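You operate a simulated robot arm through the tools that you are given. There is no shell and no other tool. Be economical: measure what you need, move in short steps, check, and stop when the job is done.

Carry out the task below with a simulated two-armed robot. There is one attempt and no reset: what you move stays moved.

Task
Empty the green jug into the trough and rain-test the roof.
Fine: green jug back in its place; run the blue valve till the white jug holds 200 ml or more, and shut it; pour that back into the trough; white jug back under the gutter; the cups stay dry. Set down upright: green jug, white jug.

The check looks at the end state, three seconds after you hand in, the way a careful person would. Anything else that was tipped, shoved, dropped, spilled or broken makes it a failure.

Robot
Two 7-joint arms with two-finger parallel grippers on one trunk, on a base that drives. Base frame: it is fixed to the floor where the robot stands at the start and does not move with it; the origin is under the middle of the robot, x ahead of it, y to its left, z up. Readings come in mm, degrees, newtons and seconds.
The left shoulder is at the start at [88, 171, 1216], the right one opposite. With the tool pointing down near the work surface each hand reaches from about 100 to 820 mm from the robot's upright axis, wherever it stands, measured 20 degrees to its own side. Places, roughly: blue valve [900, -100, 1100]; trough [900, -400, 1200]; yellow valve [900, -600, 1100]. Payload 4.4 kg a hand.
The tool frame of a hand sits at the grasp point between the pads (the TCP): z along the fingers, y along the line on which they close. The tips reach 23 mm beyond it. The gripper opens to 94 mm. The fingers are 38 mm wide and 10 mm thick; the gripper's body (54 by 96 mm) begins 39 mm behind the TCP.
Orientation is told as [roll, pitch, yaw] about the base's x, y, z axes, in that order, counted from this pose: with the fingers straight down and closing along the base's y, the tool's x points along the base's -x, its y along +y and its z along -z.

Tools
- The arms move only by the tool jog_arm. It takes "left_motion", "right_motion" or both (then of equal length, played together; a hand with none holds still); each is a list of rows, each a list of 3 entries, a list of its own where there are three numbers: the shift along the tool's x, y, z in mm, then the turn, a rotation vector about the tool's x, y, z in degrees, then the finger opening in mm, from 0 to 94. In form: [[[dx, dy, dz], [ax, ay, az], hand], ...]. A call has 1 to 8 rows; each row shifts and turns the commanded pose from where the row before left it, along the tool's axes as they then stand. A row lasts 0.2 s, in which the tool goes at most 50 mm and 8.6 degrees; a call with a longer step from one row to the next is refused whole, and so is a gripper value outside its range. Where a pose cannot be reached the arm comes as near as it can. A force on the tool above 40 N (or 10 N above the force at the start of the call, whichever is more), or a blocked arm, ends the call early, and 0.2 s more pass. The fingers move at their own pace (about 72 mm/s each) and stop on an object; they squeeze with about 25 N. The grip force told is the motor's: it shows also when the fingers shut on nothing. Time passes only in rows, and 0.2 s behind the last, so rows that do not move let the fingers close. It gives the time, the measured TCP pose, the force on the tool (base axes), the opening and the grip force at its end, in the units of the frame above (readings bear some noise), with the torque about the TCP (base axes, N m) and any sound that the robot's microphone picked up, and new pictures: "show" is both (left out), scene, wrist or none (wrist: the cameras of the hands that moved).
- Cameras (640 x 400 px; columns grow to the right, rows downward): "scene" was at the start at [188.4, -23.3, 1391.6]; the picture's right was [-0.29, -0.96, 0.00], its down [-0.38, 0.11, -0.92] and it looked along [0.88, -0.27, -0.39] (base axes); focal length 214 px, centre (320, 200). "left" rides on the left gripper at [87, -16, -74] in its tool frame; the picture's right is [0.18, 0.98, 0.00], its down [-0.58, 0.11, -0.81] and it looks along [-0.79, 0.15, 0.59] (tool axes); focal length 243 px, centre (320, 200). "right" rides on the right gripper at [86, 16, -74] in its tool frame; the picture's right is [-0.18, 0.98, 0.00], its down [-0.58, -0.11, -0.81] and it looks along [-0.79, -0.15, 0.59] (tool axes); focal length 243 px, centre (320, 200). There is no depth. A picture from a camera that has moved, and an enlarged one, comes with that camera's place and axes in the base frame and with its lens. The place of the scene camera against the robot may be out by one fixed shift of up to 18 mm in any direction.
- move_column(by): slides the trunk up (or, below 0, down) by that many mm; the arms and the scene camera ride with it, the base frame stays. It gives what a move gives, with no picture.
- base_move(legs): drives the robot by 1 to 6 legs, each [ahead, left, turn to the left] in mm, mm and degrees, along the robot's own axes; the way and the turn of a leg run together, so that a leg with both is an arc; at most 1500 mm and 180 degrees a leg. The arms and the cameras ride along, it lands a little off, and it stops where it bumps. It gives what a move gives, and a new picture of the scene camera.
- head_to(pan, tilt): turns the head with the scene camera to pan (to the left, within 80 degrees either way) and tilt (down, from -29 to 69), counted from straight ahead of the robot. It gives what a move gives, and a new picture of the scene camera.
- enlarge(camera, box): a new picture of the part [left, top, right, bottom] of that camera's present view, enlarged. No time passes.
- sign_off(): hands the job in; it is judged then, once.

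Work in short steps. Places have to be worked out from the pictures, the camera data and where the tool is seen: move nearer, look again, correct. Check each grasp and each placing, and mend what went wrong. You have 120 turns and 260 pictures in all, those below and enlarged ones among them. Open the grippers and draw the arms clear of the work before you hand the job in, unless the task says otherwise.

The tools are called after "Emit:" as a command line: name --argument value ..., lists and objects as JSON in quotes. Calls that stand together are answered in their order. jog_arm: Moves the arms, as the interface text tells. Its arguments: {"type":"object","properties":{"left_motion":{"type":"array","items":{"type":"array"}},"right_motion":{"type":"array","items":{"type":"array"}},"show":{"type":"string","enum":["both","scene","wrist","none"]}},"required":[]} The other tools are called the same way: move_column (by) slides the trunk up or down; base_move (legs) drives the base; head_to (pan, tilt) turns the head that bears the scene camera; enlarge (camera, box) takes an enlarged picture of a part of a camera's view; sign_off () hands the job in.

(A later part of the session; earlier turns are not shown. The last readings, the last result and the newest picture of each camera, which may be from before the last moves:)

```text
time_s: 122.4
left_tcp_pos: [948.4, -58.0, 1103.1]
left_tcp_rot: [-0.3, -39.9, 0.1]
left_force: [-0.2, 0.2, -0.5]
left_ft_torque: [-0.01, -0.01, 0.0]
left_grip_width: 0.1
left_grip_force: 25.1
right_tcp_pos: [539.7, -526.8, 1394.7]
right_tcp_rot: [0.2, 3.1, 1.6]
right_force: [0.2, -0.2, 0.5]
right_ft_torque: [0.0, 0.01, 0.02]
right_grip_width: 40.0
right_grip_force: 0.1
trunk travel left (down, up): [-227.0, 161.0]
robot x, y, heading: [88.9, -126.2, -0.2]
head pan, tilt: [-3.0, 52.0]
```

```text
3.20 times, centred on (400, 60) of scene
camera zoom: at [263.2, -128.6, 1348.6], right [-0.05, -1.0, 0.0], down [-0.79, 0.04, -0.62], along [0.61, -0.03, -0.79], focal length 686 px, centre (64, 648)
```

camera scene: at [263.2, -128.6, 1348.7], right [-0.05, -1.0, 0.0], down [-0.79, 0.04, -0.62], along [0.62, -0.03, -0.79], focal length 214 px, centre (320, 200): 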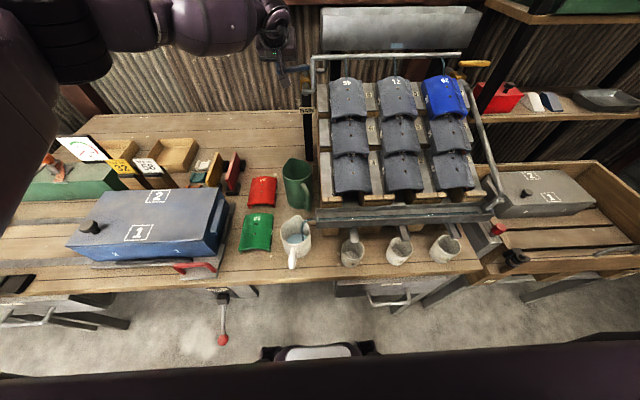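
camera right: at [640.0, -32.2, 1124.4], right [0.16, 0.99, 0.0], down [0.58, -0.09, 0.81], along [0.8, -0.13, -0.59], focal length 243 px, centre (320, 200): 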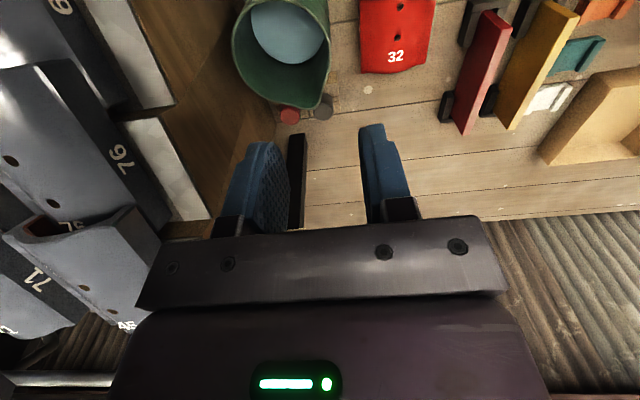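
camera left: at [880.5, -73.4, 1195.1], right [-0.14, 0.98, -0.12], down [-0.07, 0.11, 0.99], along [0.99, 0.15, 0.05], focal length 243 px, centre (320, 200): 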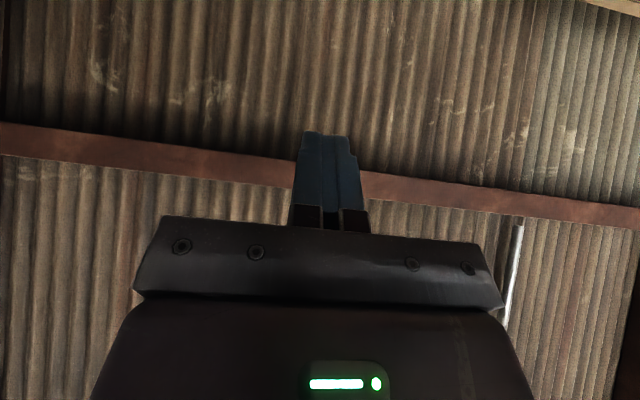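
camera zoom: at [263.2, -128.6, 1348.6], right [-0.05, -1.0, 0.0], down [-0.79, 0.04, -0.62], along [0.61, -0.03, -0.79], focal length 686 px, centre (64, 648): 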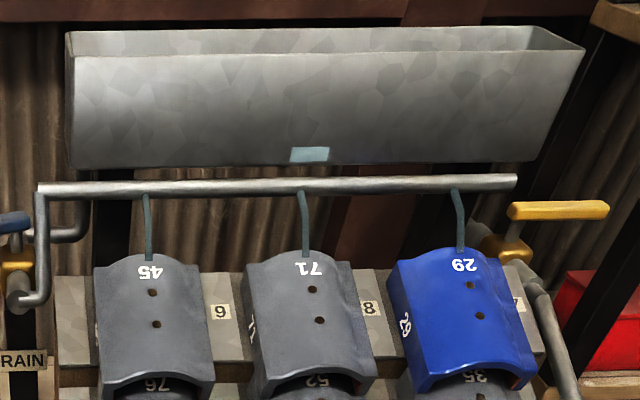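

By geometry the water is about 70 mm below the rim (roughly 80 ml), with the trough still supplying. I let it run about 5.4 s more.

Emit:
jog_arm --left_motion '[[[0, 0, 0], [0, 0, 0], 0], [[0, 0, 0], [0, 0, 0], 0], [[0, 0, 0], [0, 0, 0], 0], [[0, 0, 0], [0, 0, 0], 0], [[0, 0, 0], [0, 0, 0], 0], [[0, 0, 0], [0, 0, 0], 0], [[0, 0, 0], [0, 0, 0], 0], [[0, 0, 0], [0, 0, 0], 0]]' --show "none"

Emit:
jog_arm --left_motion '[[[0, 0, 0], [0, 0, 0], 0], [[0, 0, 0], [0, 0, 0], 0], [[0, 0, 0], [0, 0, 0], 0], [[0, 0, 0], [0, 0, 0], 0], [[0, 0, 0], [0, 0, 0], 0], [[0, 0, 0], [0, 0, 0], 0], [[0, 0, 0], [0, 0, 0], 0], [[0, 0, 0], [0, 0, 0], 0]]' --show "none"

Emit:
jog_arm --left_motion '[[[0, 0, 0], [0, 0, 0], 0], [[0, 0, 0], [0, 0, 0], 0], [[0, 0, 0], [0, 0, 0], 0], [[0, 0, 0], [0, 0, 0], 0], [[0, 0, 0], [0, 0, 0], 0], [[0, 0, 0], [0, 0, 0], 0], [[0, 0, 0], [0, 0, 0], 0], [[0, 0, 0], [0, 0, 0], 0]]' --show "none"

Emit:
enlarge --camera "scene" --box '[275, 205, 325, 255]'

Emit:
enlarge --camera "scene" --box '[320, 180, 480, 280]'

```text
time_s: 124.2
left_tcp_pos: [949.5, -56.5, 1102.9]
left_tcp_rot: [-0.2, -39.9, 0.1]
left_force: [0.0, -0.5, 0.3]
left_ft_torque: [0.01, -0.01, -0.04]
left_grip_width: 0.0
left_grip_force: 24.9
right_tcp_pos: [540.6, -527.1, 1394.8]
right_tcp_rot: [0.2, 3.2, 1.6]
right_force: [0.7, 1.0, -0.2]
right_ft_torque: [-0.02, -0.01, -0.02]
right_grip_width: 39.9
right_grip_force: 0.1
trunk travel left (down, up): [-227.0, 161.0]
robot x, y, heading: [89.4, -127.1, 0.0]
head pan, tilt: [-3.0, 52.0]
```

```text
time_s: 126.0
left_tcp_pos: [949.8, -57.7, 1103.7]
left_tcp_rot: [-0.3, -39.9, 0.2]
left_force: [0.4, 0.9, -0.9]
left_ft_torque: [0.03, 0.0, -0.01]
left_grip_width: 0.3
left_grip_force: 24.9
right_tcp_pos: [539.8, -526.4, 1396.1]
right_tcp_rot: [0.2, 3.1, 1.6]
right_force: [0.0, 0.5, -0.8]
right_ft_torque: [0.05, 0.0, 0.04]
right_grip_width: 39.6
right_grip_force: 0.1
trunk travel left (down, up): [-227.0, 161.0]
robot x, y, heading: [85.9, -127.4, 0.2]
head pan, tilt: [-3.0, 52.0]
```

```text
time_s: 127.8
left_tcp_pos: [948.4, -55.4, 1104.3]
left_tcp_rot: [-0.2, -39.8, 0.0]
left_force: [-0.1, 0.0, 0.4]
left_ft_torque: [0.02, 0.01, -0.02]
left_grip_width: 0.0
left_grip_force: 24.9
right_tcp_pos: [541.2, -528.1, 1395.0]
right_tcp_rot: [0.1, 3.1, 1.7]
right_force: [0.7, -0.3, 0.6]
right_ft_torque: [-0.01, 0.01, 0.01]
right_grip_width: 40.3
right_grip_force: 0.1
trunk travel left (down, up): [-227.0, 161.0]
robot x, y, heading: [85.2, -129.0, 0.0]
head pan, tilt: [-3.0, 52.0]
```

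```text
8.00 times, centred on (300, 230) of scene
camera zoom: at [263.2, -128.6, 1348.6], right [-0.05, -1.0, 0.0], down [-0.79, 0.04, -0.62], along [0.61, -0.03, -0.79], focal length 1716 px, centre (480, -40)
```

zoom: 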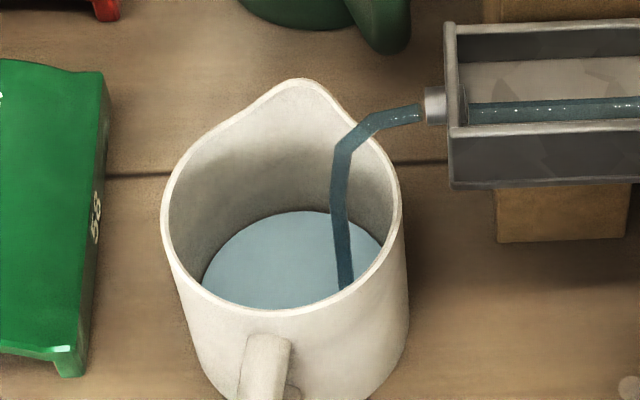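

```text
4.00 times, centred on (400, 230) of scene
camera zoom: at [263.2, -128.6, 1348.6], right [-0.05, -1.0, 0.0], down [-0.79, 0.04, -0.62], along [0.61, -0.03, -0.79], focal length 858 px, centre (0, 80)
```

zoom: 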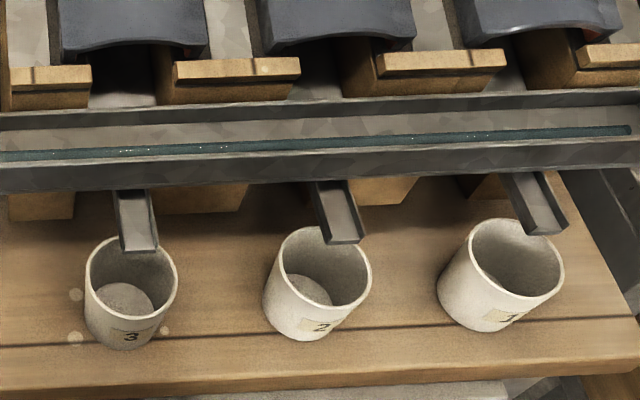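

Cups stay dry, but the flow is slow (about 7 ml/s). I open the lever further, another 40 mm of pull.

Emit:
jog_arm --left_motion '[[[6.1, -0.5, -5.1], [0, 0, 0], 0], [[6.1, -0.5, -5.1], [0, 0, 0], 0], [[6.1, -1, -5.1], [0, 0, 0], 0], [[6.1, -1, -5.1], [0, 0, 0], 0], [[6.1, -1, -5.1], [0, 0, 0], 0], [[0, 0, 0], [0, 0, 0], 0], [[0, 0, 0], [0, 0, 0], 0], [[0, 0, 0], [0, 0, 0], 0]]' --show "none"

Emit:
enlarge --camera "scene" --box '[275, 205, 325, 255]'

Emit:
enlarge --camera "scene" --box '[230, 0, 530, 260]'

```text
time_s: 129.6
left_tcp_pos: [909.9, -60.7, 1104.5]
left_tcp_rot: [-0.3, -39.9, 0.1]
left_force: [-0.3, 0.1, -0.3]
left_ft_torque: [0.0, -0.03, 0.01]
left_grip_width: 0.0
left_grip_force: 24.9
right_tcp_pos: [541.4, -527.5, 1395.9]
right_tcp_rot: [0.3, 3.1, 1.5]
right_force: [-0.3, 0.3, 0.6]
right_ft_torque: [0.0, 0.0, 0.01]
right_grip_width: 40.2
right_grip_force: 0.0
trunk travel left (down, up): [-227.0, 161.0]
robot x, y, heading: [88.5, -129.9, 0.3]
head pan, tilt: [-3.0, 52.0]
```

```text
8.00 times, centred on (300, 230) of scene
camera zoom: at [263.2, -128.6, 1348.6], right [-0.05, -1.0, 0.0], down [-0.79, 0.04, -0.62], along [0.61, -0.03, -0.79], focal length 1716 px, centre (480, -40)
```

zoom: 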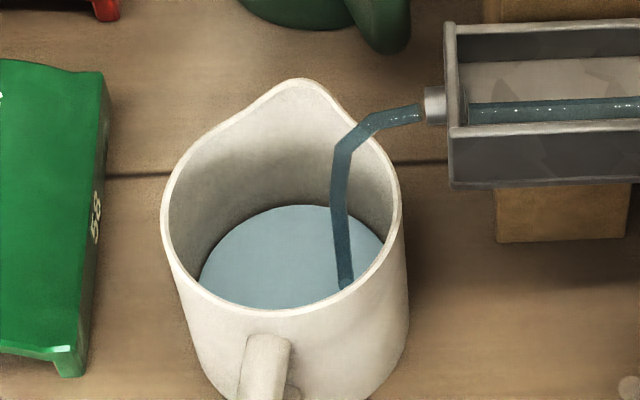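

```text
1.54 times, centred on (380, 130) of scene
camera zoom: at [263.2, -128.6, 1348.6], right [-0.05, -1.0, 0.0], down [-0.79, 0.04, -0.62], along [0.61, -0.03, -0.79], focal length 330 px, centre (228, 308)
```

zoom: 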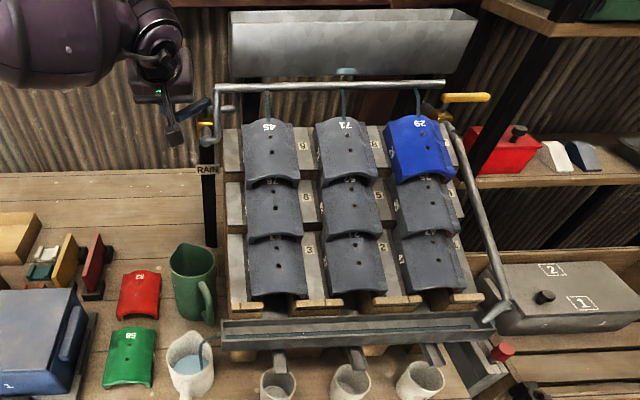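

The level rises faster now. I estimate 110–180 ml, so I let it run 5.4 s more.

Emit:
jog_arm --left_motion '[[[0, 0, 0], [0, 0, 0], 0], [[0, 0, 0], [0, 0, 0], 0], [[0, 0, 0], [0, 0, 0], 0], [[0, 0, 0], [0, 0, 0], 0], [[0, 0, 0], [0, 0, 0], 0], [[0, 0, 0], [0, 0, 0], 0], [[0, 0, 0], [0, 0, 0], 0], [[0, 0, 0], [0, 0, 0], 0]]' --show "none"

Emit:
jog_arm --left_motion '[[[0, 0, 0], [0, 0, 0], 0], [[0, 0, 0], [0, 0, 0], 0], [[0, 0, 0], [0, 0, 0], 0], [[0, 0, 0], [0, 0, 0], 0], [[0, 0, 0], [0, 0, 0], 0], [[0, 0, 0], [0, 0, 0], 0], [[0, 0, 0], [0, 0, 0], 0], [[0, 0, 0], [0, 0, 0], 0]]' --show "none"

Emit:
jog_arm --left_motion '[[[0, 0, 0], [0, 0, 0], 0], [[0, 0, 0], [0, 0, 0], 0], [[0, 0, 0], [0, 0, 0], 0], [[0, 0, 0], [0, 0, 0], 0], [[0, 0, 0], [0, 0, 0], 0], [[0, 0, 0], [0, 0, 0], 0], [[0, 0, 0], [0, 0, 0], 0], [[0, 0, 0], [0, 0, 0], 0]]' --show "none"

Emit:
enlarge --camera "scene" --box '[270, 205, 330, 275]'

Emit:
enlarge --camera "scene" --box '[300, 20, 480, 120]'

```text
time_s: 131.4
left_tcp_pos: [909.0, -59.3, 1104.3]
left_tcp_rot: [-0.1, -40.1, 0.2]
left_force: [0.0, 0.6, -0.5]
left_ft_torque: [0.0, 0.0, 0.01]
left_grip_width: 0.2
left_grip_force: 25.2
right_tcp_pos: [539.6, -526.8, 1395.3]
right_tcp_rot: [0.2, 3.0, 1.7]
right_force: [-0.1, 0.9, 0.4]
right_ft_torque: [0.02, 0.01, 0.0]
right_grip_width: 39.9
right_grip_force: 0.1
trunk travel left (down, up): [-227.0, 161.0]
robot x, y, heading: [89.5, -130.0, -0.0]
head pan, tilt: [-3.0, 52.0]
```

```text
time_s: 133.2
left_tcp_pos: [907.9, -60.8, 1103.0]
left_tcp_rot: [-0.2, -39.9, 0.1]
left_force: [0.2, -0.2, -0.3]
left_ft_torque: [0.02, 0.0, -0.01]
left_grip_width: 0.1
left_grip_force: 25.1
right_tcp_pos: [539.8, -525.9, 1395.5]
right_tcp_rot: [0.3, 3.1, 1.5]
right_force: [-0.3, -0.2, 0.2]
right_ft_torque: [0.01, 0.0, -0.01]
right_grip_width: 40.0
right_grip_force: 0.1
trunk travel left (down, up): [-227.0, 161.0]
robot x, y, heading: [89.4, -126.9, 0.0]
head pan, tilt: [-3.0, 52.0]
```

```text
time_s: 135.0
left_tcp_pos: [909.4, -59.9, 1104.6]
left_tcp_rot: [-0.2, -39.9, 0.0]
left_force: [-0.2, 0.0, 0.5]
left_ft_torque: [0.01, 0.0, 0.01]
left_grip_width: 0.1
left_grip_force: 24.9
right_tcp_pos: [540.8, -526.5, 1396.3]
right_tcp_rot: [0.2, 3.1, 1.6]
right_force: [0.6, 0.1, -0.4]
right_ft_torque: [0.03, -0.01, 0.0]
right_grip_width: 40.1
right_grip_force: 0.0
trunk travel left (down, up): [-227.0, 161.0]
robot x, y, heading: [89.1, -129.2, 0.2]
head pan, tilt: [-3.0, 52.0]
```

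```text
5.71 times, centred on (300, 240) of scene
camera zoom: at [263.2, -128.6, 1348.6], right [-0.05, -1.0, 0.0], down [-0.79, 0.04, -0.62], along [0.61, -0.03, -0.79], focal length 1226 px, centre (434, -29)
```

zoom: 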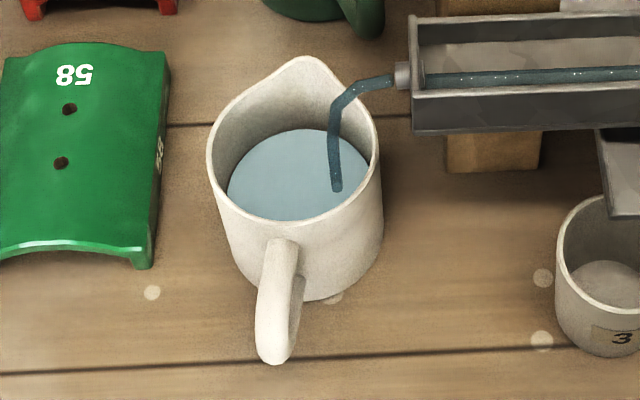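

```text
3.56 times, centred on (390, 70) of scene
camera zoom: at [263.2, -128.6, 1348.6], right [-0.05, -1.0, 0.0], down [-0.79, 0.04, -0.62], along [0.61, -0.03, -0.79], focal length 763 px, centre (71, 662)
```

zoom: 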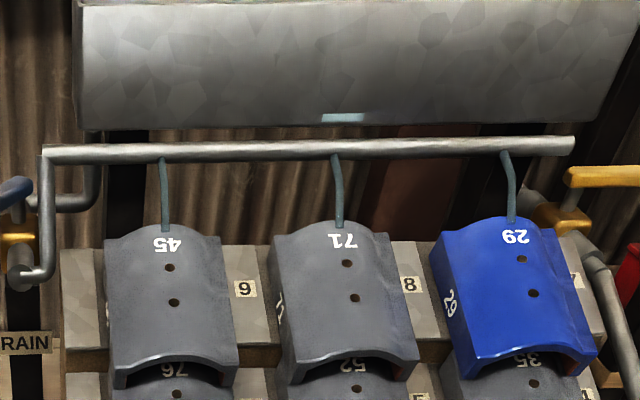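

Estimate ≈185 ml and rising at about 15 ml/s, with the trough window still showing water. Another 5.4 s gives a safe margin above 200 ml.

Emit:
jog_arm --left_motion '[[[0, 0, 0], [0, 0, 0], 0], [[0, 0, 0], [0, 0, 0], 0], [[0, 0, 0], [0, 0, 0], 0], [[0, 0, 0], [0, 0, 0], 0], [[0, 0, 0], [0, 0, 0], 0], [[0, 0, 0], [0, 0, 0], 0], [[0, 0, 0], [0, 0, 0], 0], [[0, 0, 0], [0, 0, 0], 0]]' --show "none"

Emit:
jog_arm --left_motion '[[[0, 0, 0], [0, 0, 0], 0], [[0, 0, 0], [0, 0, 0], 0], [[0, 0, 0], [0, 0, 0], 0], [[0, 0, 0], [0, 0, 0], 0], [[0, 0, 0], [0, 0, 0], 0], [[0, 0, 0], [0, 0, 0], 0], [[0, 0, 0], [0, 0, 0], 0], [[0, 0, 0], [0, 0, 0], 0]]' --show "none"

Emit:
jog_arm --left_motion '[[[0, 0, 0], [0, 0, 0], 0], [[0, 0, 0], [0, 0, 0], 0], [[0, 0, 0], [0, 0, 0], 0], [[0, 0, 0], [0, 0, 0], 0], [[0, 0, 0], [0, 0, 0], 0], [[0, 0, 0], [0, 0, 0], 0], [[0, 0, 0], [0, 0, 0], 0], [[0, 0, 0], [0, 0, 0], 0]]' --show "wrist"

Emit:
enlarge --camera "scene" --box '[270, 205, 330, 275]'

Emit:
enlarge --camera "scene" --box '[240, 30, 360, 110]'

```text
time_s: 136.8
left_tcp_pos: [908.8, -60.0, 1104.7]
left_tcp_rot: [-0.3, -39.9, 0.2]
left_force: [-0.2, -0.1, -0.3]
left_ft_torque: [-0.01, 0.02, -0.01]
left_grip_width: 0.1
left_grip_force: 24.9
right_tcp_pos: [541.2, -527.3, 1395.2]
right_tcp_rot: [0.1, 3.1, 1.7]
right_force: [-0.1, -0.2, -0.3]
right_ft_torque: [-0.02, 0.0, 0.01]
right_grip_width: 40.1
right_grip_force: 0.0
trunk travel left (down, up): [-227.0, 161.0]
robot x, y, heading: [88.3, -129.1, 0.0]
head pan, tilt: [-3.0, 52.0]
```

```text
time_s: 138.6
left_tcp_pos: [907.4, -60.5, 1103.9]
left_tcp_rot: [-0.2, -39.9, 0.1]
left_force: [-0.2, -0.5, -0.3]
left_ft_torque: [-0.02, -0.01, -0.01]
left_grip_width: 0.0
left_grip_force: 25.2
right_tcp_pos: [540.9, -526.7, 1395.8]
right_tcp_rot: [0.2, 3.1, 1.6]
right_force: [0.3, 0.1, -0.3]
right_ft_torque: [0.01, -0.01, 0.0]
right_grip_width: 39.7
right_grip_force: 0.0
trunk travel left (down, up): [-227.0, 161.0]
robot x, y, heading: [84.8, -131.6, 0.2]
head pan, tilt: [-3.0, 52.0]
```

```text
time_s: 140.4
left_tcp_pos: [908.7, -60.6, 1105.1]
left_tcp_rot: [-0.2, -40.0, 0.1]
left_force: [0.3, 0.3, 0.5]
left_ft_torque: [0.03, 0.0, 0.01]
left_grip_width: 0.1
left_grip_force: 25.1
right_tcp_pos: [540.1, -526.8, 1394.5]
right_tcp_rot: [0.2, 3.1, 1.7]
right_force: [-0.4, 0.2, -0.1]
right_ft_torque: [0.02, 0.03, 0.0]
right_grip_width: 40.0
right_grip_force: 0.1
trunk travel left (down, up): [-227.0, 161.0]
robot x, y, heading: [91.1, -127.7, 0.1]
head pan, tilt: [-3.0, 52.0]
camera left: at [793.6, -76.8, 1107.1], right [-0.14, 0.98, -0.12], down [-0.07, 0.11, 0.99], along [0.99, 0.15, 0.05], focal length 243 px, centre (320, 200)
```

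left: 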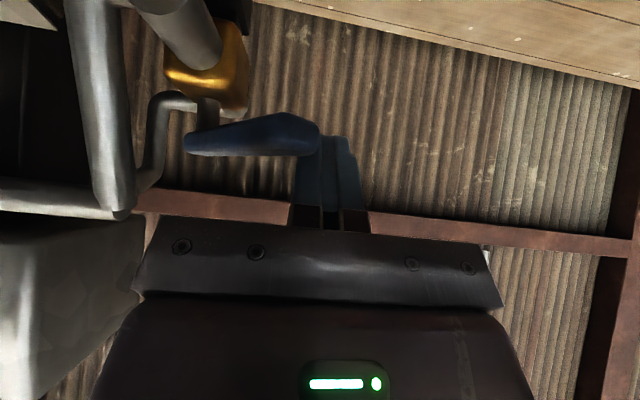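

```text
5.71 times, centred on (300, 240) of scene
camera zoom: at [263.2, -128.6, 1348.6], right [-0.05, -1.0, 0.0], down [-0.79, 0.04, -0.62], along [0.61, -0.03, -0.79], focal length 1226 px, centre (434, -29)
```

zoom: 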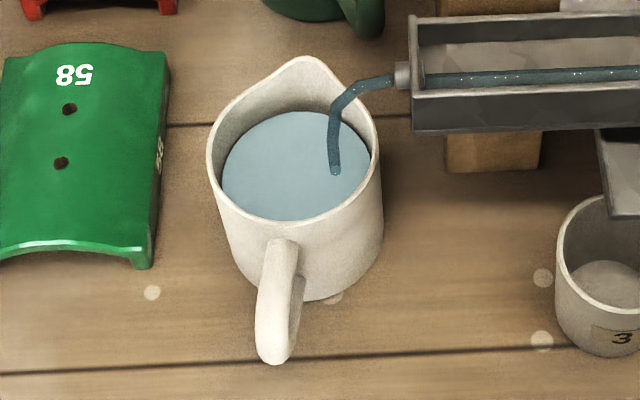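

```text
5.00 times, centred on (300, 70) of scene
camera zoom: at [263.2, -128.6, 1348.6], right [-0.05, -1.0, 0.0], down [-0.79, 0.04, -0.62], along [0.61, -0.03, -0.79], focal length 1072 px, centre (420, 850)
```

zoom: 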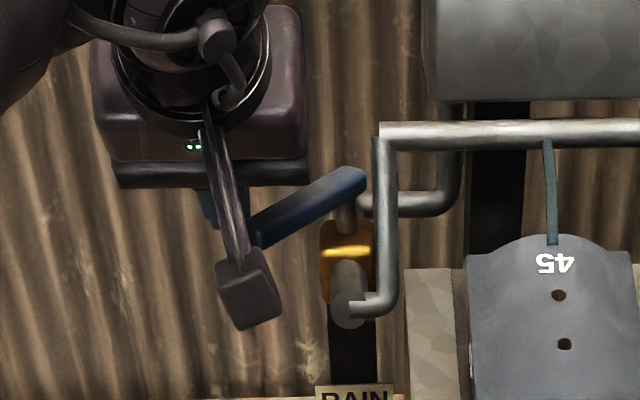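

About 258 ml in the jug by geometry. Now I shut the valve: lift the fingers over the lever to its near side and come down there.

Emit:
jog_arm --left_motion '[[[-6, 0, 5], [0, 0, 0], 0], [[-22, 0, -26], [0, 0, 0], 0], [[-22, 0, -26], [0, 0, 0], 0], [[29.6, -5, -24.8], [0, 0, 0], 0], [[29.6, -6, -24.8], [0, 0, 0], 0], [[8, 0, -7], [0, 0, 0], 0], [[23, 0, 28], [0, 0, 0], 0], [[23, 0, 28], [0, 0, 0], 0]]' --show "wrist"

Emit:
enlarge --camera "scene" --box '[240, 30, 360, 110]'

```text
time_s: 142.2
left_tcp_pos: [829.8, -71.9, 1098.5]
left_tcp_rot: [-0.3, -39.8, 0.1]
left_force: [0.5, -0.6, -0.3]
left_ft_torque: [-0.01, 0.02, -0.01]
left_grip_width: 0.0
left_grip_force: 25.3
right_tcp_pos: [541.1, -527.8, 1394.5]
right_tcp_rot: [0.2, 3.1, 1.6]
right_force: [0.0, 0.1, 0.3]
right_ft_torque: [-0.02, 0.02, 0.01]
right_grip_width: 40.1
right_grip_force: 0.0
trunk travel left (down, up): [-227.0, 161.0]
robot x, y, heading: [88.2, -124.7, 0.1]
head pan, tilt: [-3.0, 52.0]
camera left: at [714.9, -88.4, 1102.4], right [-0.14, 0.98, -0.12], down [-0.07, 0.11, 0.99], along [0.99, 0.15, 0.05], focal length 243 px, centre (320, 200)
```

left: 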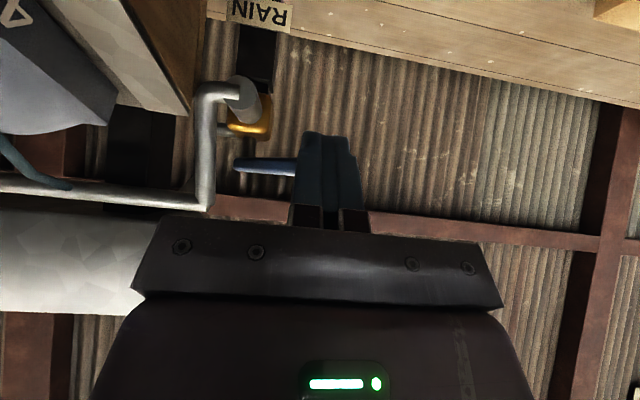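

```text
5.00 times, centred on (300, 70) of scene
camera zoom: at [263.8, -128.5, 1348.4], right [-0.05, -1.0, 0.0], down [-0.79, 0.04, -0.62], along [0.61, -0.03, -0.79], focal length 1072 px, centre (420, 850)
```

zoom: 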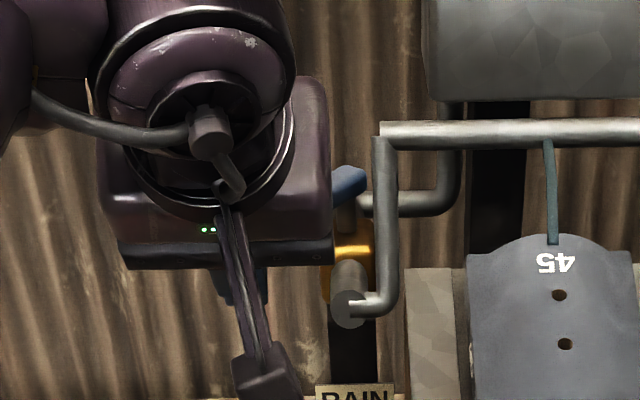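

The fingers are on the near side of the lever. I push it away, back toward closed.

Emit:
jog_arm --left_motion '[[[-7.7, 0, 6.4], [0, 0, 0], 0], [[-7.7, 0, 6.4], [0, 0, 0], 0], [[-7.7, 0, 6.4], [0, 0, 0], 0], [[-7.7, 0, 6.4], [0, 0, 0], 0], [[-7.7, 0, 6.4], [0, 0, 0], 0], [[-7.7, 0, 6.4], [0, 0, 0], 0], [[-7.7, 0, 6.4], [0, 0, 0], 0]]' --show "wrist"

Emit:
enlarge --camera "scene" --box '[240, 30, 400, 130]'

```text
time_s: 142.9
left_tcp_pos: [848.5, -61.6, 1101.1]
left_tcp_rot: [0.2, -39.6, 0.8]
left_force: [-13.3, 12.3, 7.3]
left_ft_torque: [0.01, -0.13, 0.24]
left_grip_width: 0.0
left_grip_force: 25.3
right_tcp_pos: [538.4, -523.3, 1397.5]
right_tcp_rot: [0.1, 3.0, 2.0]
right_force: [-0.3, 0.2, -0.5]
right_ft_torque: [0.01, 0.02, 0.0]
right_grip_width: 39.9
right_grip_force: 0.1
trunk travel left (down, up): [-227.0, 161.0]
robot x, y, heading: [89.3, -128.1, 0.3]
head pan, tilt: [-3.0, 52.0]
stopped in row 3 (left hand): the force on the tool passed its limit at 47 N (the readings are from after the stop); the commanded pose is now the measured one
camera left: at [732.8, -80.1, 1103.4], right [-0.16, 0.98, -0.11], down [-0.07, 0.1, 0.99], along [0.99, 0.16, 0.05], focal length 243 px, centre (320, 200)
```

left: 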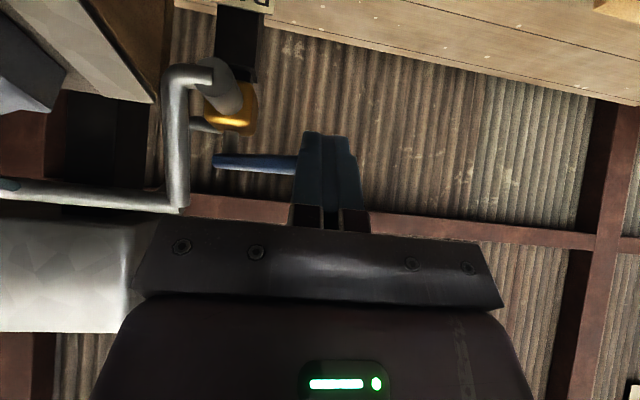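

```text
4.00 times, centred on (320, 80) of scene
camera zoom: at [259.4, -125.9, 1349.4], right [-0.05, -1.0, 0.0], down [-0.79, 0.04, -0.62], along [0.62, -0.03, -0.79], focal length 858 px, centre (320, 680)
```

zoom: 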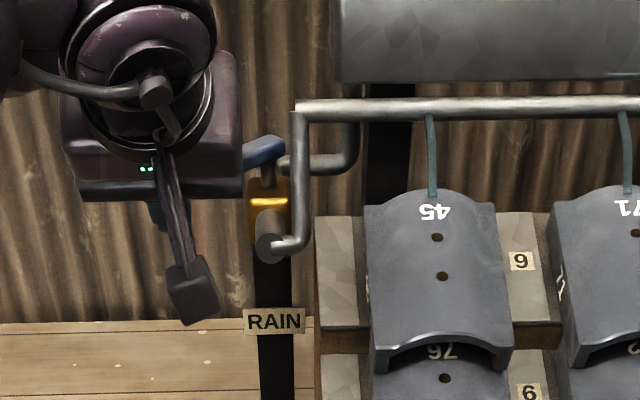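

The fingertips met the lever's end face. The near face points toward -x/-y at this angle, so I back off, shift to -y, and push diagonally.

Emit:
jog_arm --left_motion '[[[18.4, -5, -15.4], [0, 0, 0], 0], [[0, -29, 0], [0, 0, 0], 0], [[-12.3, 2, 10.3], [0, 0, 0], 0], [[-6.1, 6, 5.1], [0, 0, 0], 0], [[-6.1, 8, 5.1], [0, 0, 0], 0], [[-7.7, 6, 6.4], [0, 0, 0], 0]]' --show "wrist"

Emit:
enlarge --camera "scene" --box '[240, 30, 400, 130]'

```text
time_s: 144.3
left_tcp_pos: [867.9, -78.6, 1096.9]
left_tcp_rot: [0.3, -39.5, 0.4]
left_force: [0.2, 0.2, 0.5]
left_ft_torque: [0.0, 0.0, -0.01]
left_grip_width: 0.2
left_grip_force: 24.9
right_tcp_pos: [540.1, -525.2, 1395.2]
right_tcp_rot: [0.2, 3.0, 1.7]
right_force: [-0.3, -0.7, -0.8]
right_ft_torque: [0.02, 0.0, 0.0]
right_grip_width: 40.2
right_grip_force: 0.1
trunk travel left (down, up): [-227.0, 161.0]
robot x, y, heading: [88.8, -127.0, 0.2]
head pan, tilt: [-3.0, 52.0]
camera left: at [754.0, -95.8, 1100.2], right [-0.15, 0.98, -0.11], down [-0.06, 0.11, 0.99], along [0.99, 0.16, 0.05], focal length 243 px, centre (320, 200)
```

left: 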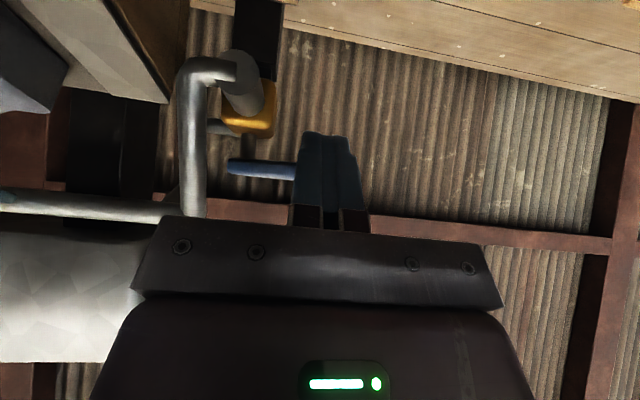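

```text
4.00 times, centred on (320, 80) of scene
camera zoom: at [262.7, -127.9, 1348.6], right [-0.05, -1.0, 0.0], down [-0.79, 0.04, -0.62], along [0.61, -0.03, -0.79], focal length 858 px, centre (320, 680)
```

zoom: 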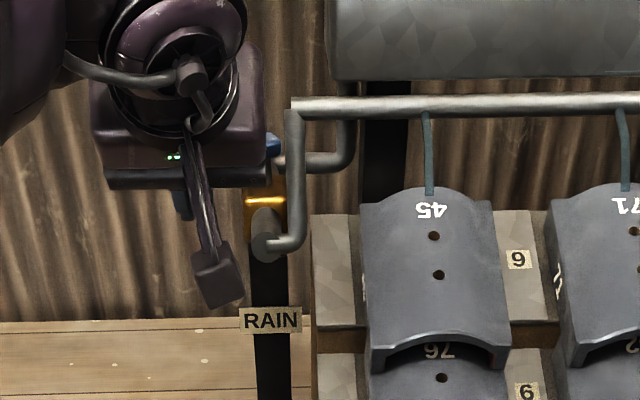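

No resistance yet. I continue along the arc.

Emit:
jog_arm --left_motion '[[[-7.7, 5, 6.4], [0, 0, 0], 0], [[-7.7, 4, 6.4], [0, 0, 0], 0], [[-7.7, 2, 6.4], [0, 0, 0], 0], [[-6.1, 1, 5.1], [0, 0, 0], 0]]' --show "wrist"

Emit:
enlarge --camera "scene" --box '[240, 30, 400, 130]'

Emit:
enlarge --camera "scene" --box '[270, 205, 330, 275]'

```text
time_s: 145.3
left_tcp_pos: [902.4, -65.9, 1096.3]
left_tcp_rot: [0.3, -39.4, 0.2]
left_force: [-19.0, 1.8, -0.1]
left_ft_torque: [-0.11, 0.13, 0.03]
left_grip_width: 0.0
left_grip_force: 25.1
right_tcp_pos: [539.1, -524.9, 1396.8]
right_tcp_rot: [0.2, 3.0, 1.8]
right_force: [-0.4, -0.2, -0.3]
right_ft_torque: [-0.03, 0.0, 0.01]
right_grip_width: 40.0
right_grip_force: 0.1
trunk travel left (down, up): [-227.0, 161.0]
robot x, y, heading: [86.1, -128.7, 0.0]
head pan, tilt: [-3.0, 52.0]
camera left: at [788.3, -83.7, 1101.0], right [-0.15, 0.98, -0.11], down [-0.06, 0.11, 0.99], along [0.99, 0.16, 0.05], focal length 243 px, centre (320, 200)
```

left: 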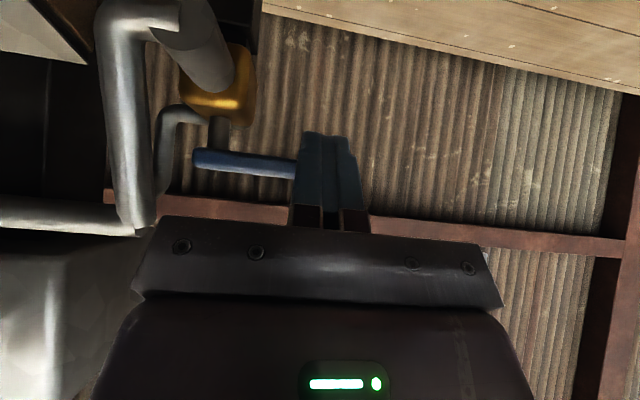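

```text
4.00 times, centred on (320, 80) of scene
camera zoom: at [260.3, -127.6, 1349.0], right [-0.05, -1.0, 0.0], down [-0.79, 0.04, -0.62], along [0.62, -0.03, -0.79], focal length 858 px, centre (320, 680)
```

zoom: 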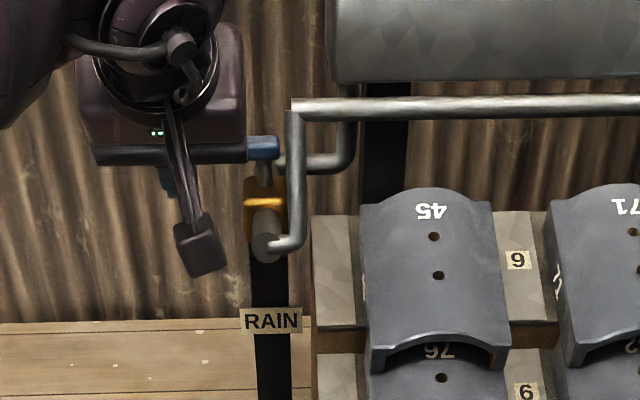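

```text
5.71 times, centred on (300, 240) of scene
camera zoom: at [260.3, -127.6, 1349.0], right [-0.05, -1.0, 0.0], down [-0.79, 0.04, -0.62], along [0.62, -0.03, -0.79], focal length 1226 px, centre (434, -29)
```

zoom: 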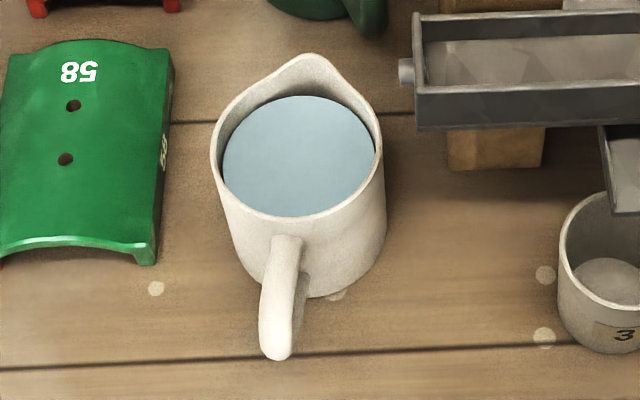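

All streams have stopped and the lever rests on its stop (19 N). I withdraw the hand and check the lever against its original position.

Emit:
jog_arm --left_motion '[[[15, 0, -12.9], [0, 0, 0], 0], [[30, 0, -25], [0, 0, 0], 0], [[30, 4, -25], [0, 0, 0], 0], [[0, 5, -40], [0, 0, 0], 0], [[0, 5, -40], [0, 0, 0], 0]]' --show "none"

Emit:
head_to --pan 0 --tilt 25

Emit:
enlarge --camera "scene" --box '[260, 150, 380, 230]'

```text
time_s: 146.5
left_tcp_pos: [755.3, -52.0, 1160.2]
left_tcp_rot: [0.2, -39.6, 0.4]
left_force: [-1.4, -0.3, -0.4]
left_ft_torque: [-0.01, 0.01, -0.02]
left_grip_width: 0.0
left_grip_force: 25.2
right_tcp_pos: [539.9, -524.9, 1396.3]
right_tcp_rot: [0.2, 3.0, 1.9]
right_force: [-0.8, -0.3, 0.1]
right_ft_torque: [0.02, -0.07, 0.05]
right_grip_width: 40.0
right_grip_force: 0.2
trunk travel left (down, up): [-227.0, 161.0]
robot x, y, heading: [89.0, -129.9, 0.2]
head pan, tilt: [-3.0, 52.0]
```

```text
time_s: 147.4
left_tcp_pos: [756.1, -52.3, 1157.9]
left_tcp_rot: [0.2, -39.5, 0.4]
left_force: [-0.2, -0.5, -0.2]
left_ft_torque: [0.0, 0.02, 0.02]
left_grip_width: 0.0
left_grip_force: 25.0
right_tcp_pos: [541.0, -525.6, 1396.2]
right_tcp_rot: [0.2, 3.1, 1.8]
right_force: [-0.7, 0.2, 0.4]
right_ft_torque: [0.02, 0.0, 0.01]
right_grip_width: 40.0
right_grip_force: 0.1
trunk travel left (down, up): [-227.0, 161.0]
robot x, y, heading: [87.7, -127.0, -0.0]
head pan, tilt: [0.0, 25.0]
camera scene: at [279.6, -123.8, 1388.7], right [0.0, -1.0, 0.0], down [-0.42, 0.0, -0.91], along [0.91, 0.0, -0.42], focal length 214 px, centre (320, 200)
```

scene: 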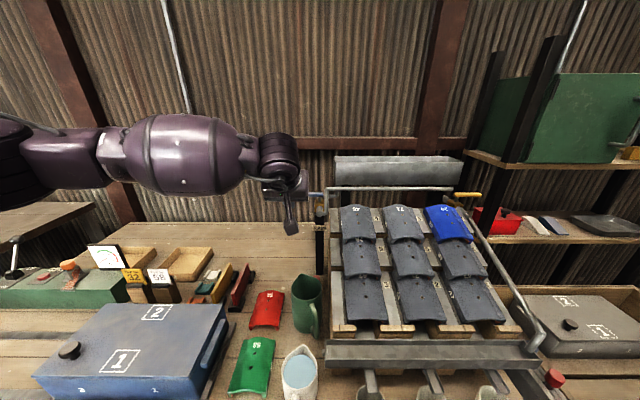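

```text
5.00 times, centred on (320, 190) of scene
camera zoom: at [279.6, -123.8, 1388.7], right [0.0, -1.0, 0.0], down [-0.42, 0.0, -0.91], along [0.91, 0.0, -0.42], focal length 1072 px, centre (320, 250)
```

zoom: 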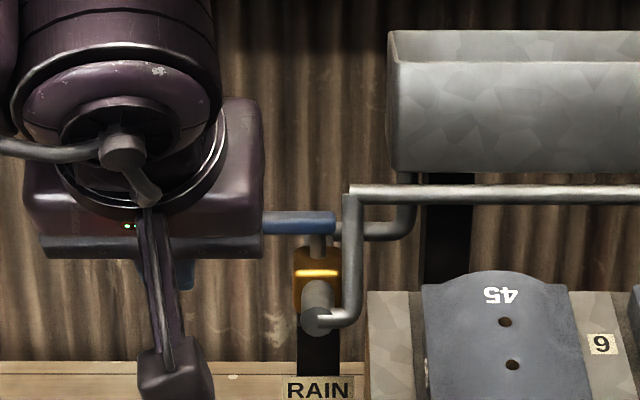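

The valve lever is back on its line. Next the white jug: I bring the left hand back in front of it, vertical, to measure its handle.

Emit:
jog_arm --left_motion '[[[0, 0, 0], [0, 8, 0], 42], [[0, 0, 0], [0, 8, 0], 42], [[0, 0, 0], [0, 8, 0], 42], [[0, 0, 0], [0, 8, 0], 42], [[0, 0, 0], [0, 7.5, 0], 42], [[45, 0, 10], [0, 0, 0], 42], [[45, 0, 10], [0, 0, 0], 42], [[45, 0, 10], [0, 0, 0], 42]]' --show "none"

Emit:
jog_arm --left_motion '[[[45, 0, 20], [0, 0, 0], 42], [[45, 0, 20], [0, 0, 0], 42], [[45, 0, 20], [0, 0, 0], 42], [[45, 0, 20], [0, 0, 0], 42], [[40, 0, 20], [0, 0, 0], 42]]' --show "wrist"

Emit:
enlarge --camera "left" --box '[180, 60, 400, 200]'

Emit:
enlarge --camera "scene" --box '[260, 150, 380, 230]'

```text
time_s: 149.2
left_tcp_pos: [620.1, -54.2, 1130.0]
left_tcp_rot: [0.2, 0.0, 0.6]
left_force: [0.4, -0.4, 0.0]
left_ft_torque: [0.01, 0.03, 0.0]
left_grip_width: 42.1
left_grip_force: 0.1
right_tcp_pos: [539.7, -524.9, 1395.4]
right_tcp_rot: [0.2, 3.0, 1.8]
right_force: [-1.0, 0.5, -0.7]
right_ft_torque: [0.01, 0.0, -0.01]
right_grip_width: 40.1
right_grip_force: 0.1
trunk travel left (down, up): [-227.0, 161.0]
robot x, y, heading: [89.7, -124.1, 0.0]
head pan, tilt: [0.0, 25.0]
```

```text
time_s: 150.4
left_tcp_pos: [414.5, -64.6, 1026.5]
left_tcp_rot: [0.1, 0.0, 0.6]
left_force: [-0.3, 0.7, -0.1]
left_ft_torque: [0.0, 0.02, 0.01]
left_grip_width: 42.2
left_grip_force: 0.0
left hand out of reach, approached as far as the arm can: row 5
right_tcp_pos: [542.4, -523.9, 1394.6]
right_tcp_rot: [0.2, 3.2, 1.8]
right_force: [-0.6, 0.5, -0.1]
right_ft_torque: [0.01, -0.08, 0.0]
right_grip_width: 39.9
right_grip_force: 0.0
trunk travel left (down, up): [-227.0, 161.0]
robot x, y, heading: [87.4, -127.5, 0.2]
head pan, tilt: [0.0, 25.0]
camera left: at [327.3, -83.2, 1103.0], right [-0.19, 0.98, 0.0], down [0.58, 0.11, 0.81], along [0.79, 0.16, -0.59], focal length 243 px, centre (320, 200)
```

left: 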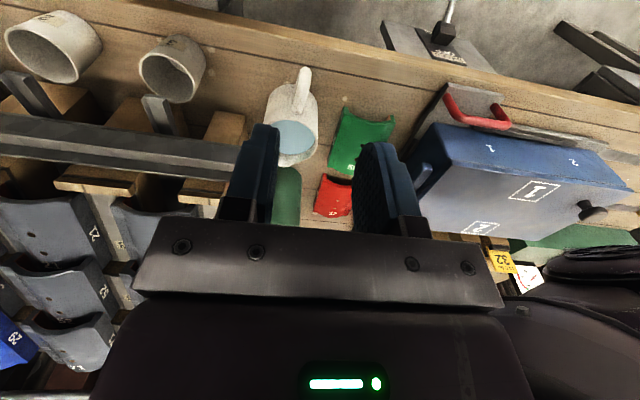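

```text
2.86 times, centred on (290, 130) of left
camera zoom: at [327.3, -83.2, 1103.0], right [-0.19, 0.98, 0.0], down [0.58, 0.11, 0.81], along [0.79, 0.16, -0.59], focal length 693 px, centre (406, 400)
```

zoom: 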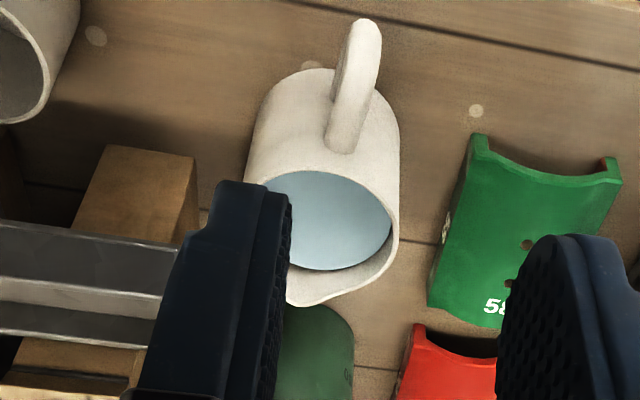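

```text
5.00 times, centred on (320, 190) of scene
camera zoom: at [280.8, -123.6, 1388.3], right [0.0, -1.0, 0.0], down [-0.42, 0.0, -0.91], along [0.91, 0.0, -0.42], focal length 1072 px, centre (320, 250)
```

zoom: 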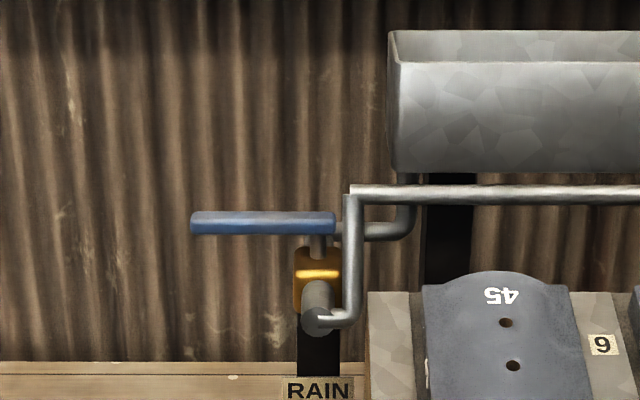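

The lever matches its original picture exactly. The white jug's handle bar is at about (484,-70), z 765–805, heading -5°. I back the base up 90 mm for room and turn the hand to yaw -42°, leaning 70°, so that the jug will sit partly to the hand's left and not swing much when rolled.

Emit:
base_move --legs '[[-90, 0, 0]]'

Emit:
jog_arm --left_motion '[[[-20, 0, 0], [0, 0, 8.4], 42], [[-20, 0, 0], [0, 0, 8.4], 42], [[-20, 0, 0], [0, 0, 8.4], 42], [[-20, 0, 0], [0, 0, 8.4], 42], [[-20, 0, 0], [0, 0, 8.4], 42], [[0, 0, 0], [0, -6.7, 0], 42], [[0, 0, 0], [0, -6.7, 0], 42], [[0, 0, 0], [0, -6.6, 0], 42]]' --show "wrist"

```text
time_s: 151.5
left_tcp_pos: [324.2, -66.6, 1028.7]
left_tcp_rot: [0.1, -0.1, 0.5]
left_force: [-0.7, -0.4, 0.1]
left_ft_torque: [0.02, 0.0, 0.01]
left_grip_width: 42.1
left_grip_force: 0.2
right_tcp_pos: [450.2, -525.5, 1395.7]
right_tcp_rot: [0.1, 3.0, 1.7]
right_force: [-0.7, -0.6, 1.3]
right_ft_torque: [0.02, 0.03, 0.03]
right_grip_width: 39.8
right_grip_force: 0.0
trunk travel left (down, up): [-227.0, 161.0]
robot x, y, heading: [-2.0, -126.8, 0.3]
head pan, tilt: [0.0, 25.0]
camera scene: at [189.7, -124.2, 1388.8], right [0.0, -1.0, 0.0], down [-0.42, 0.0, -0.91], along [0.91, 0.0, -0.42], focal length 214 px, centre (320, 200)
```

scene: 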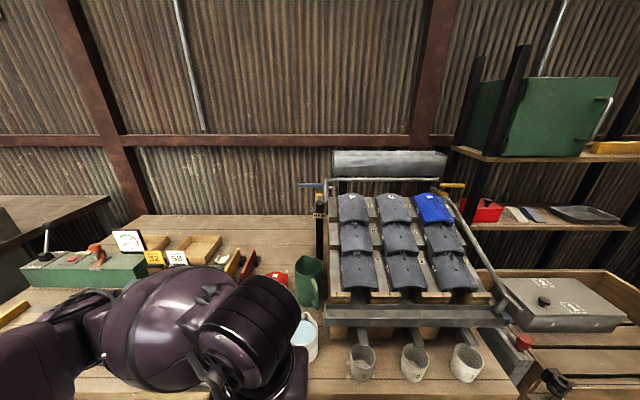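

```text
time_s: 153.3
left_tcp_pos: [418.5, -93.5, 1027.8]
left_tcp_rot: [0.1, -20.0, -41.5]
left_force: [0.3, 0.4, -0.3]
left_ft_torque: [0.01, 0.0, 0.03]
left_grip_width: 42.2
left_grip_force: 0.1
right_tcp_pos: [451.0, -525.3, 1394.7]
right_tcp_rot: [0.2, 3.0, 1.8]
right_force: [-0.4, -0.1, 0.4]
right_ft_torque: [-0.01, 0.05, 0.01]
right_grip_width: 40.1
right_grip_force: 0.1
trunk travel left (down, up): [-227.0, 161.0]
robot x, y, heading: [-0.3, -129.7, 0.1]
head pan, tilt: [0.0, 25.0]
camera left: at [326.9, -34.7, 1069.2], right [0.52, 0.85, -0.06], down [0.27, -0.1, 0.96], along [0.81, -0.51, -0.29], focal length 243 px, centre (320, 200)
```

left: 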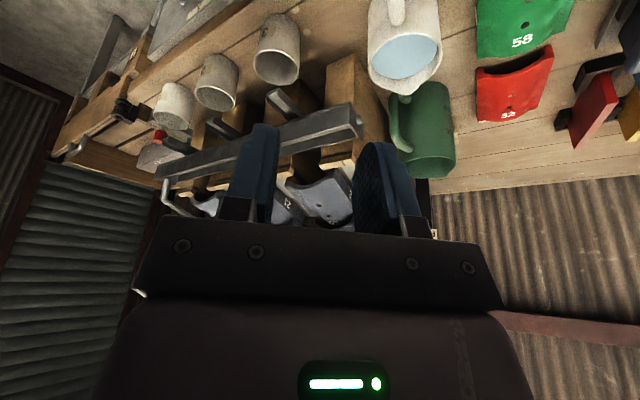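

I move over the handle, staying about 100 mm above it, and look.

Emit:
jog_arm --left_motion '[[[5.4, 15, 32], [0, 0, 0], 42], [[5.4, 15, 32], [0, 0, 0], 42], [[5.4, 15, 32], [0, 0, 0], 42], [[5.4, 15, 32], [0, 0, 0], 42]]' --show "wrist"

Emit:
head_to --pan 5 --tilt 48

Emit:
enlarge --camera "scene" --box '[260, 130, 400, 280]'

```text
time_s: 154.3
left_tcp_pos: [476.7, -62.3, 900.7]
left_tcp_rot: [0.1, -19.8, -41.5]
left_force: [0.1, -0.6, -0.4]
left_ft_torque: [0.02, 0.04, 0.0]
left_grip_width: 41.7
left_grip_force: 0.1
right_tcp_pos: [452.2, -525.8, 1395.0]
right_tcp_rot: [0.2, 3.0, 1.8]
right_force: [0.8, 0.3, -0.6]
right_ft_torque: [0.0, 0.02, 0.01]
right_grip_width: 39.8
right_grip_force: 0.1
trunk travel left (down, up): [-227.0, 161.0]
robot x, y, heading: [-1.9, -128.5, 0.2]
head pan, tilt: [0.0, 25.0]
camera left: at [384.7, -4.7, 941.7], right [0.52, 0.85, -0.06], down [0.28, -0.1, 0.96], along [0.81, -0.51, -0.29], focal length 243 px, centre (320, 200)
```

left: 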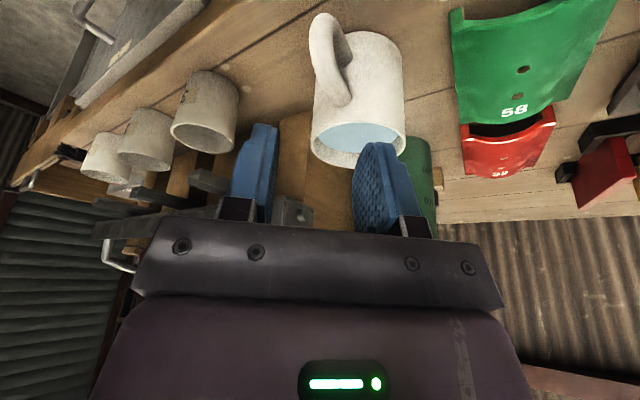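

```text
time_s: 155.2
left_tcp_pos: [475.2, -63.5, 899.7]
left_tcp_rot: [0.0, -19.9, -41.6]
left_force: [-0.1, 0.0, -0.2]
left_ft_torque: [0.0, 0.01, -0.04]
left_grip_width: 42.0
left_grip_force: 0.2
right_tcp_pos: [452.1, -526.5, 1395.1]
right_tcp_rot: [0.1, 3.1, 1.7]
right_force: [-0.6, -0.4, -0.5]
right_ft_torque: [0.02, 0.0, 0.0]
right_grip_width: 39.9
right_grip_force: 0.1
trunk travel left (down, up): [-227.0, 161.0]
robot x, y, heading: [-2.6, -126.6, 0.2]
head pan, tilt: [5.0, 48.0]
camera scene: at [176.9, -117.4, 1354.0], right [0.09, -1.0, 0.0], down [-0.74, -0.07, -0.67], along [0.67, 0.06, -0.74], focal length 214 px, centre (320, 200)
```

scene: 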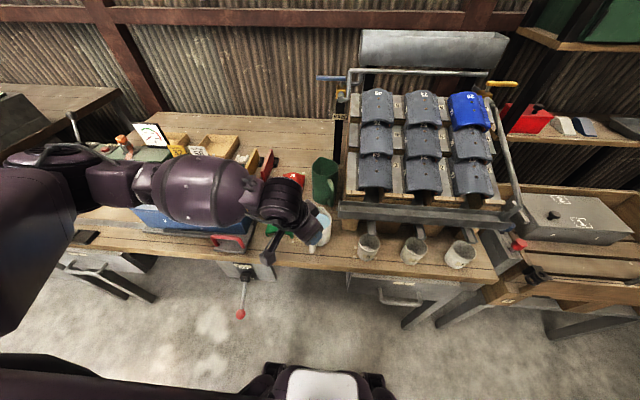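

```text
2.67 times, centred on (330, 205) of scene
camera zoom: at [176.9, -117.4, 1354.0], right [0.09, -1.0, 0.0], down [-0.74, -0.07, -0.67], along [0.67, 0.06, -0.74], focal length 572 px, centre (293, 187)
```

zoom: 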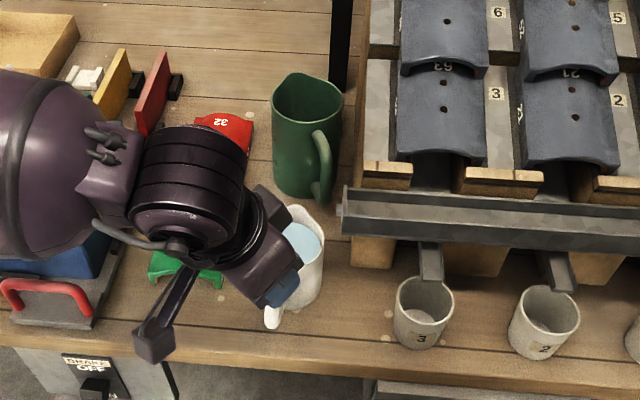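

The nearer view puts the bar at about (488,-76). I correct toward it and lower 50 mm.

Emit:
jog_arm --left_motion '[[[2.5, -1, 25.7], [0, 0, 0], 42], [[2.5, -1, 25.7], [0, 0, 0], 42]]' --show "wrist"

Emit:
enlarge --camera "left" --box '[200, 60, 440, 240]'

```text
time_s: 155.8
left_tcp_pos: [485.1, -74.0, 848.8]
left_tcp_rot: [0.2, -19.8, -41.4]
left_force: [-0.9, -0.7, -0.7]
left_ft_torque: [0.0, 0.03, 0.03]
left_grip_width: 41.9
left_grip_force: 0.0
right_tcp_pos: [450.6, -526.4, 1394.9]
right_tcp_rot: [0.3, 3.1, 1.8]
right_force: [0.4, 0.4, -0.2]
right_ft_torque: [0.03, -0.01, 0.0]
right_grip_width: 39.9
right_grip_force: 0.1
trunk travel left (down, up): [-227.0, 161.0]
robot x, y, heading: [2.4, -129.2, 0.6]
head pan, tilt: [5.0, 48.0]
camera left: at [392.3, -15.2, 891.7], right [0.52, 0.85, -0.06], down [0.28, -0.1, 0.96], along [0.81, -0.51, -0.29], focal length 243 px, centre (320, 200)
```

left: 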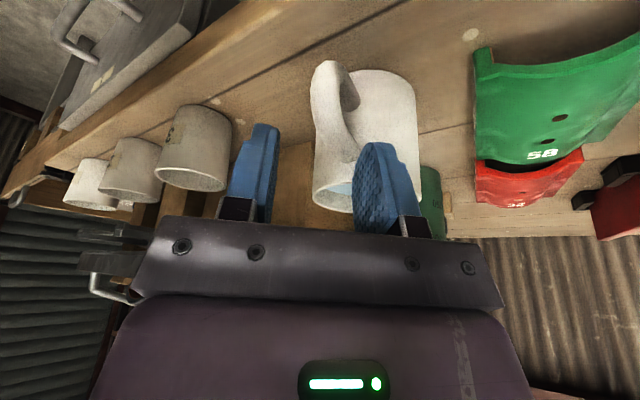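

```text
2.22 times, centred on (320, 150) of left
camera zoom: at [392.3, -15.2, 891.7], right [0.52, 0.85, -0.06], down [0.28, -0.1, 0.96], along [0.81, -0.51, -0.29], focal length 539 px, centre (320, 311)
```

zoom: 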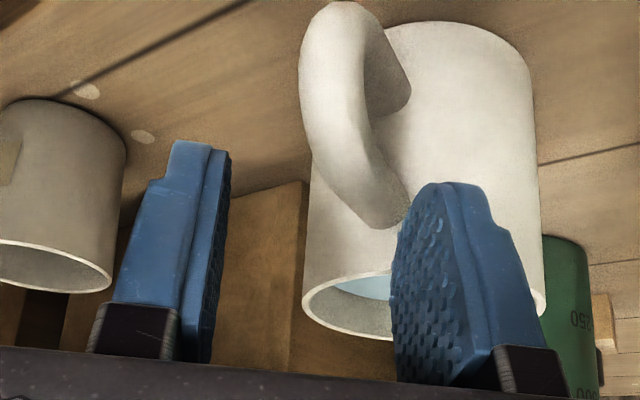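

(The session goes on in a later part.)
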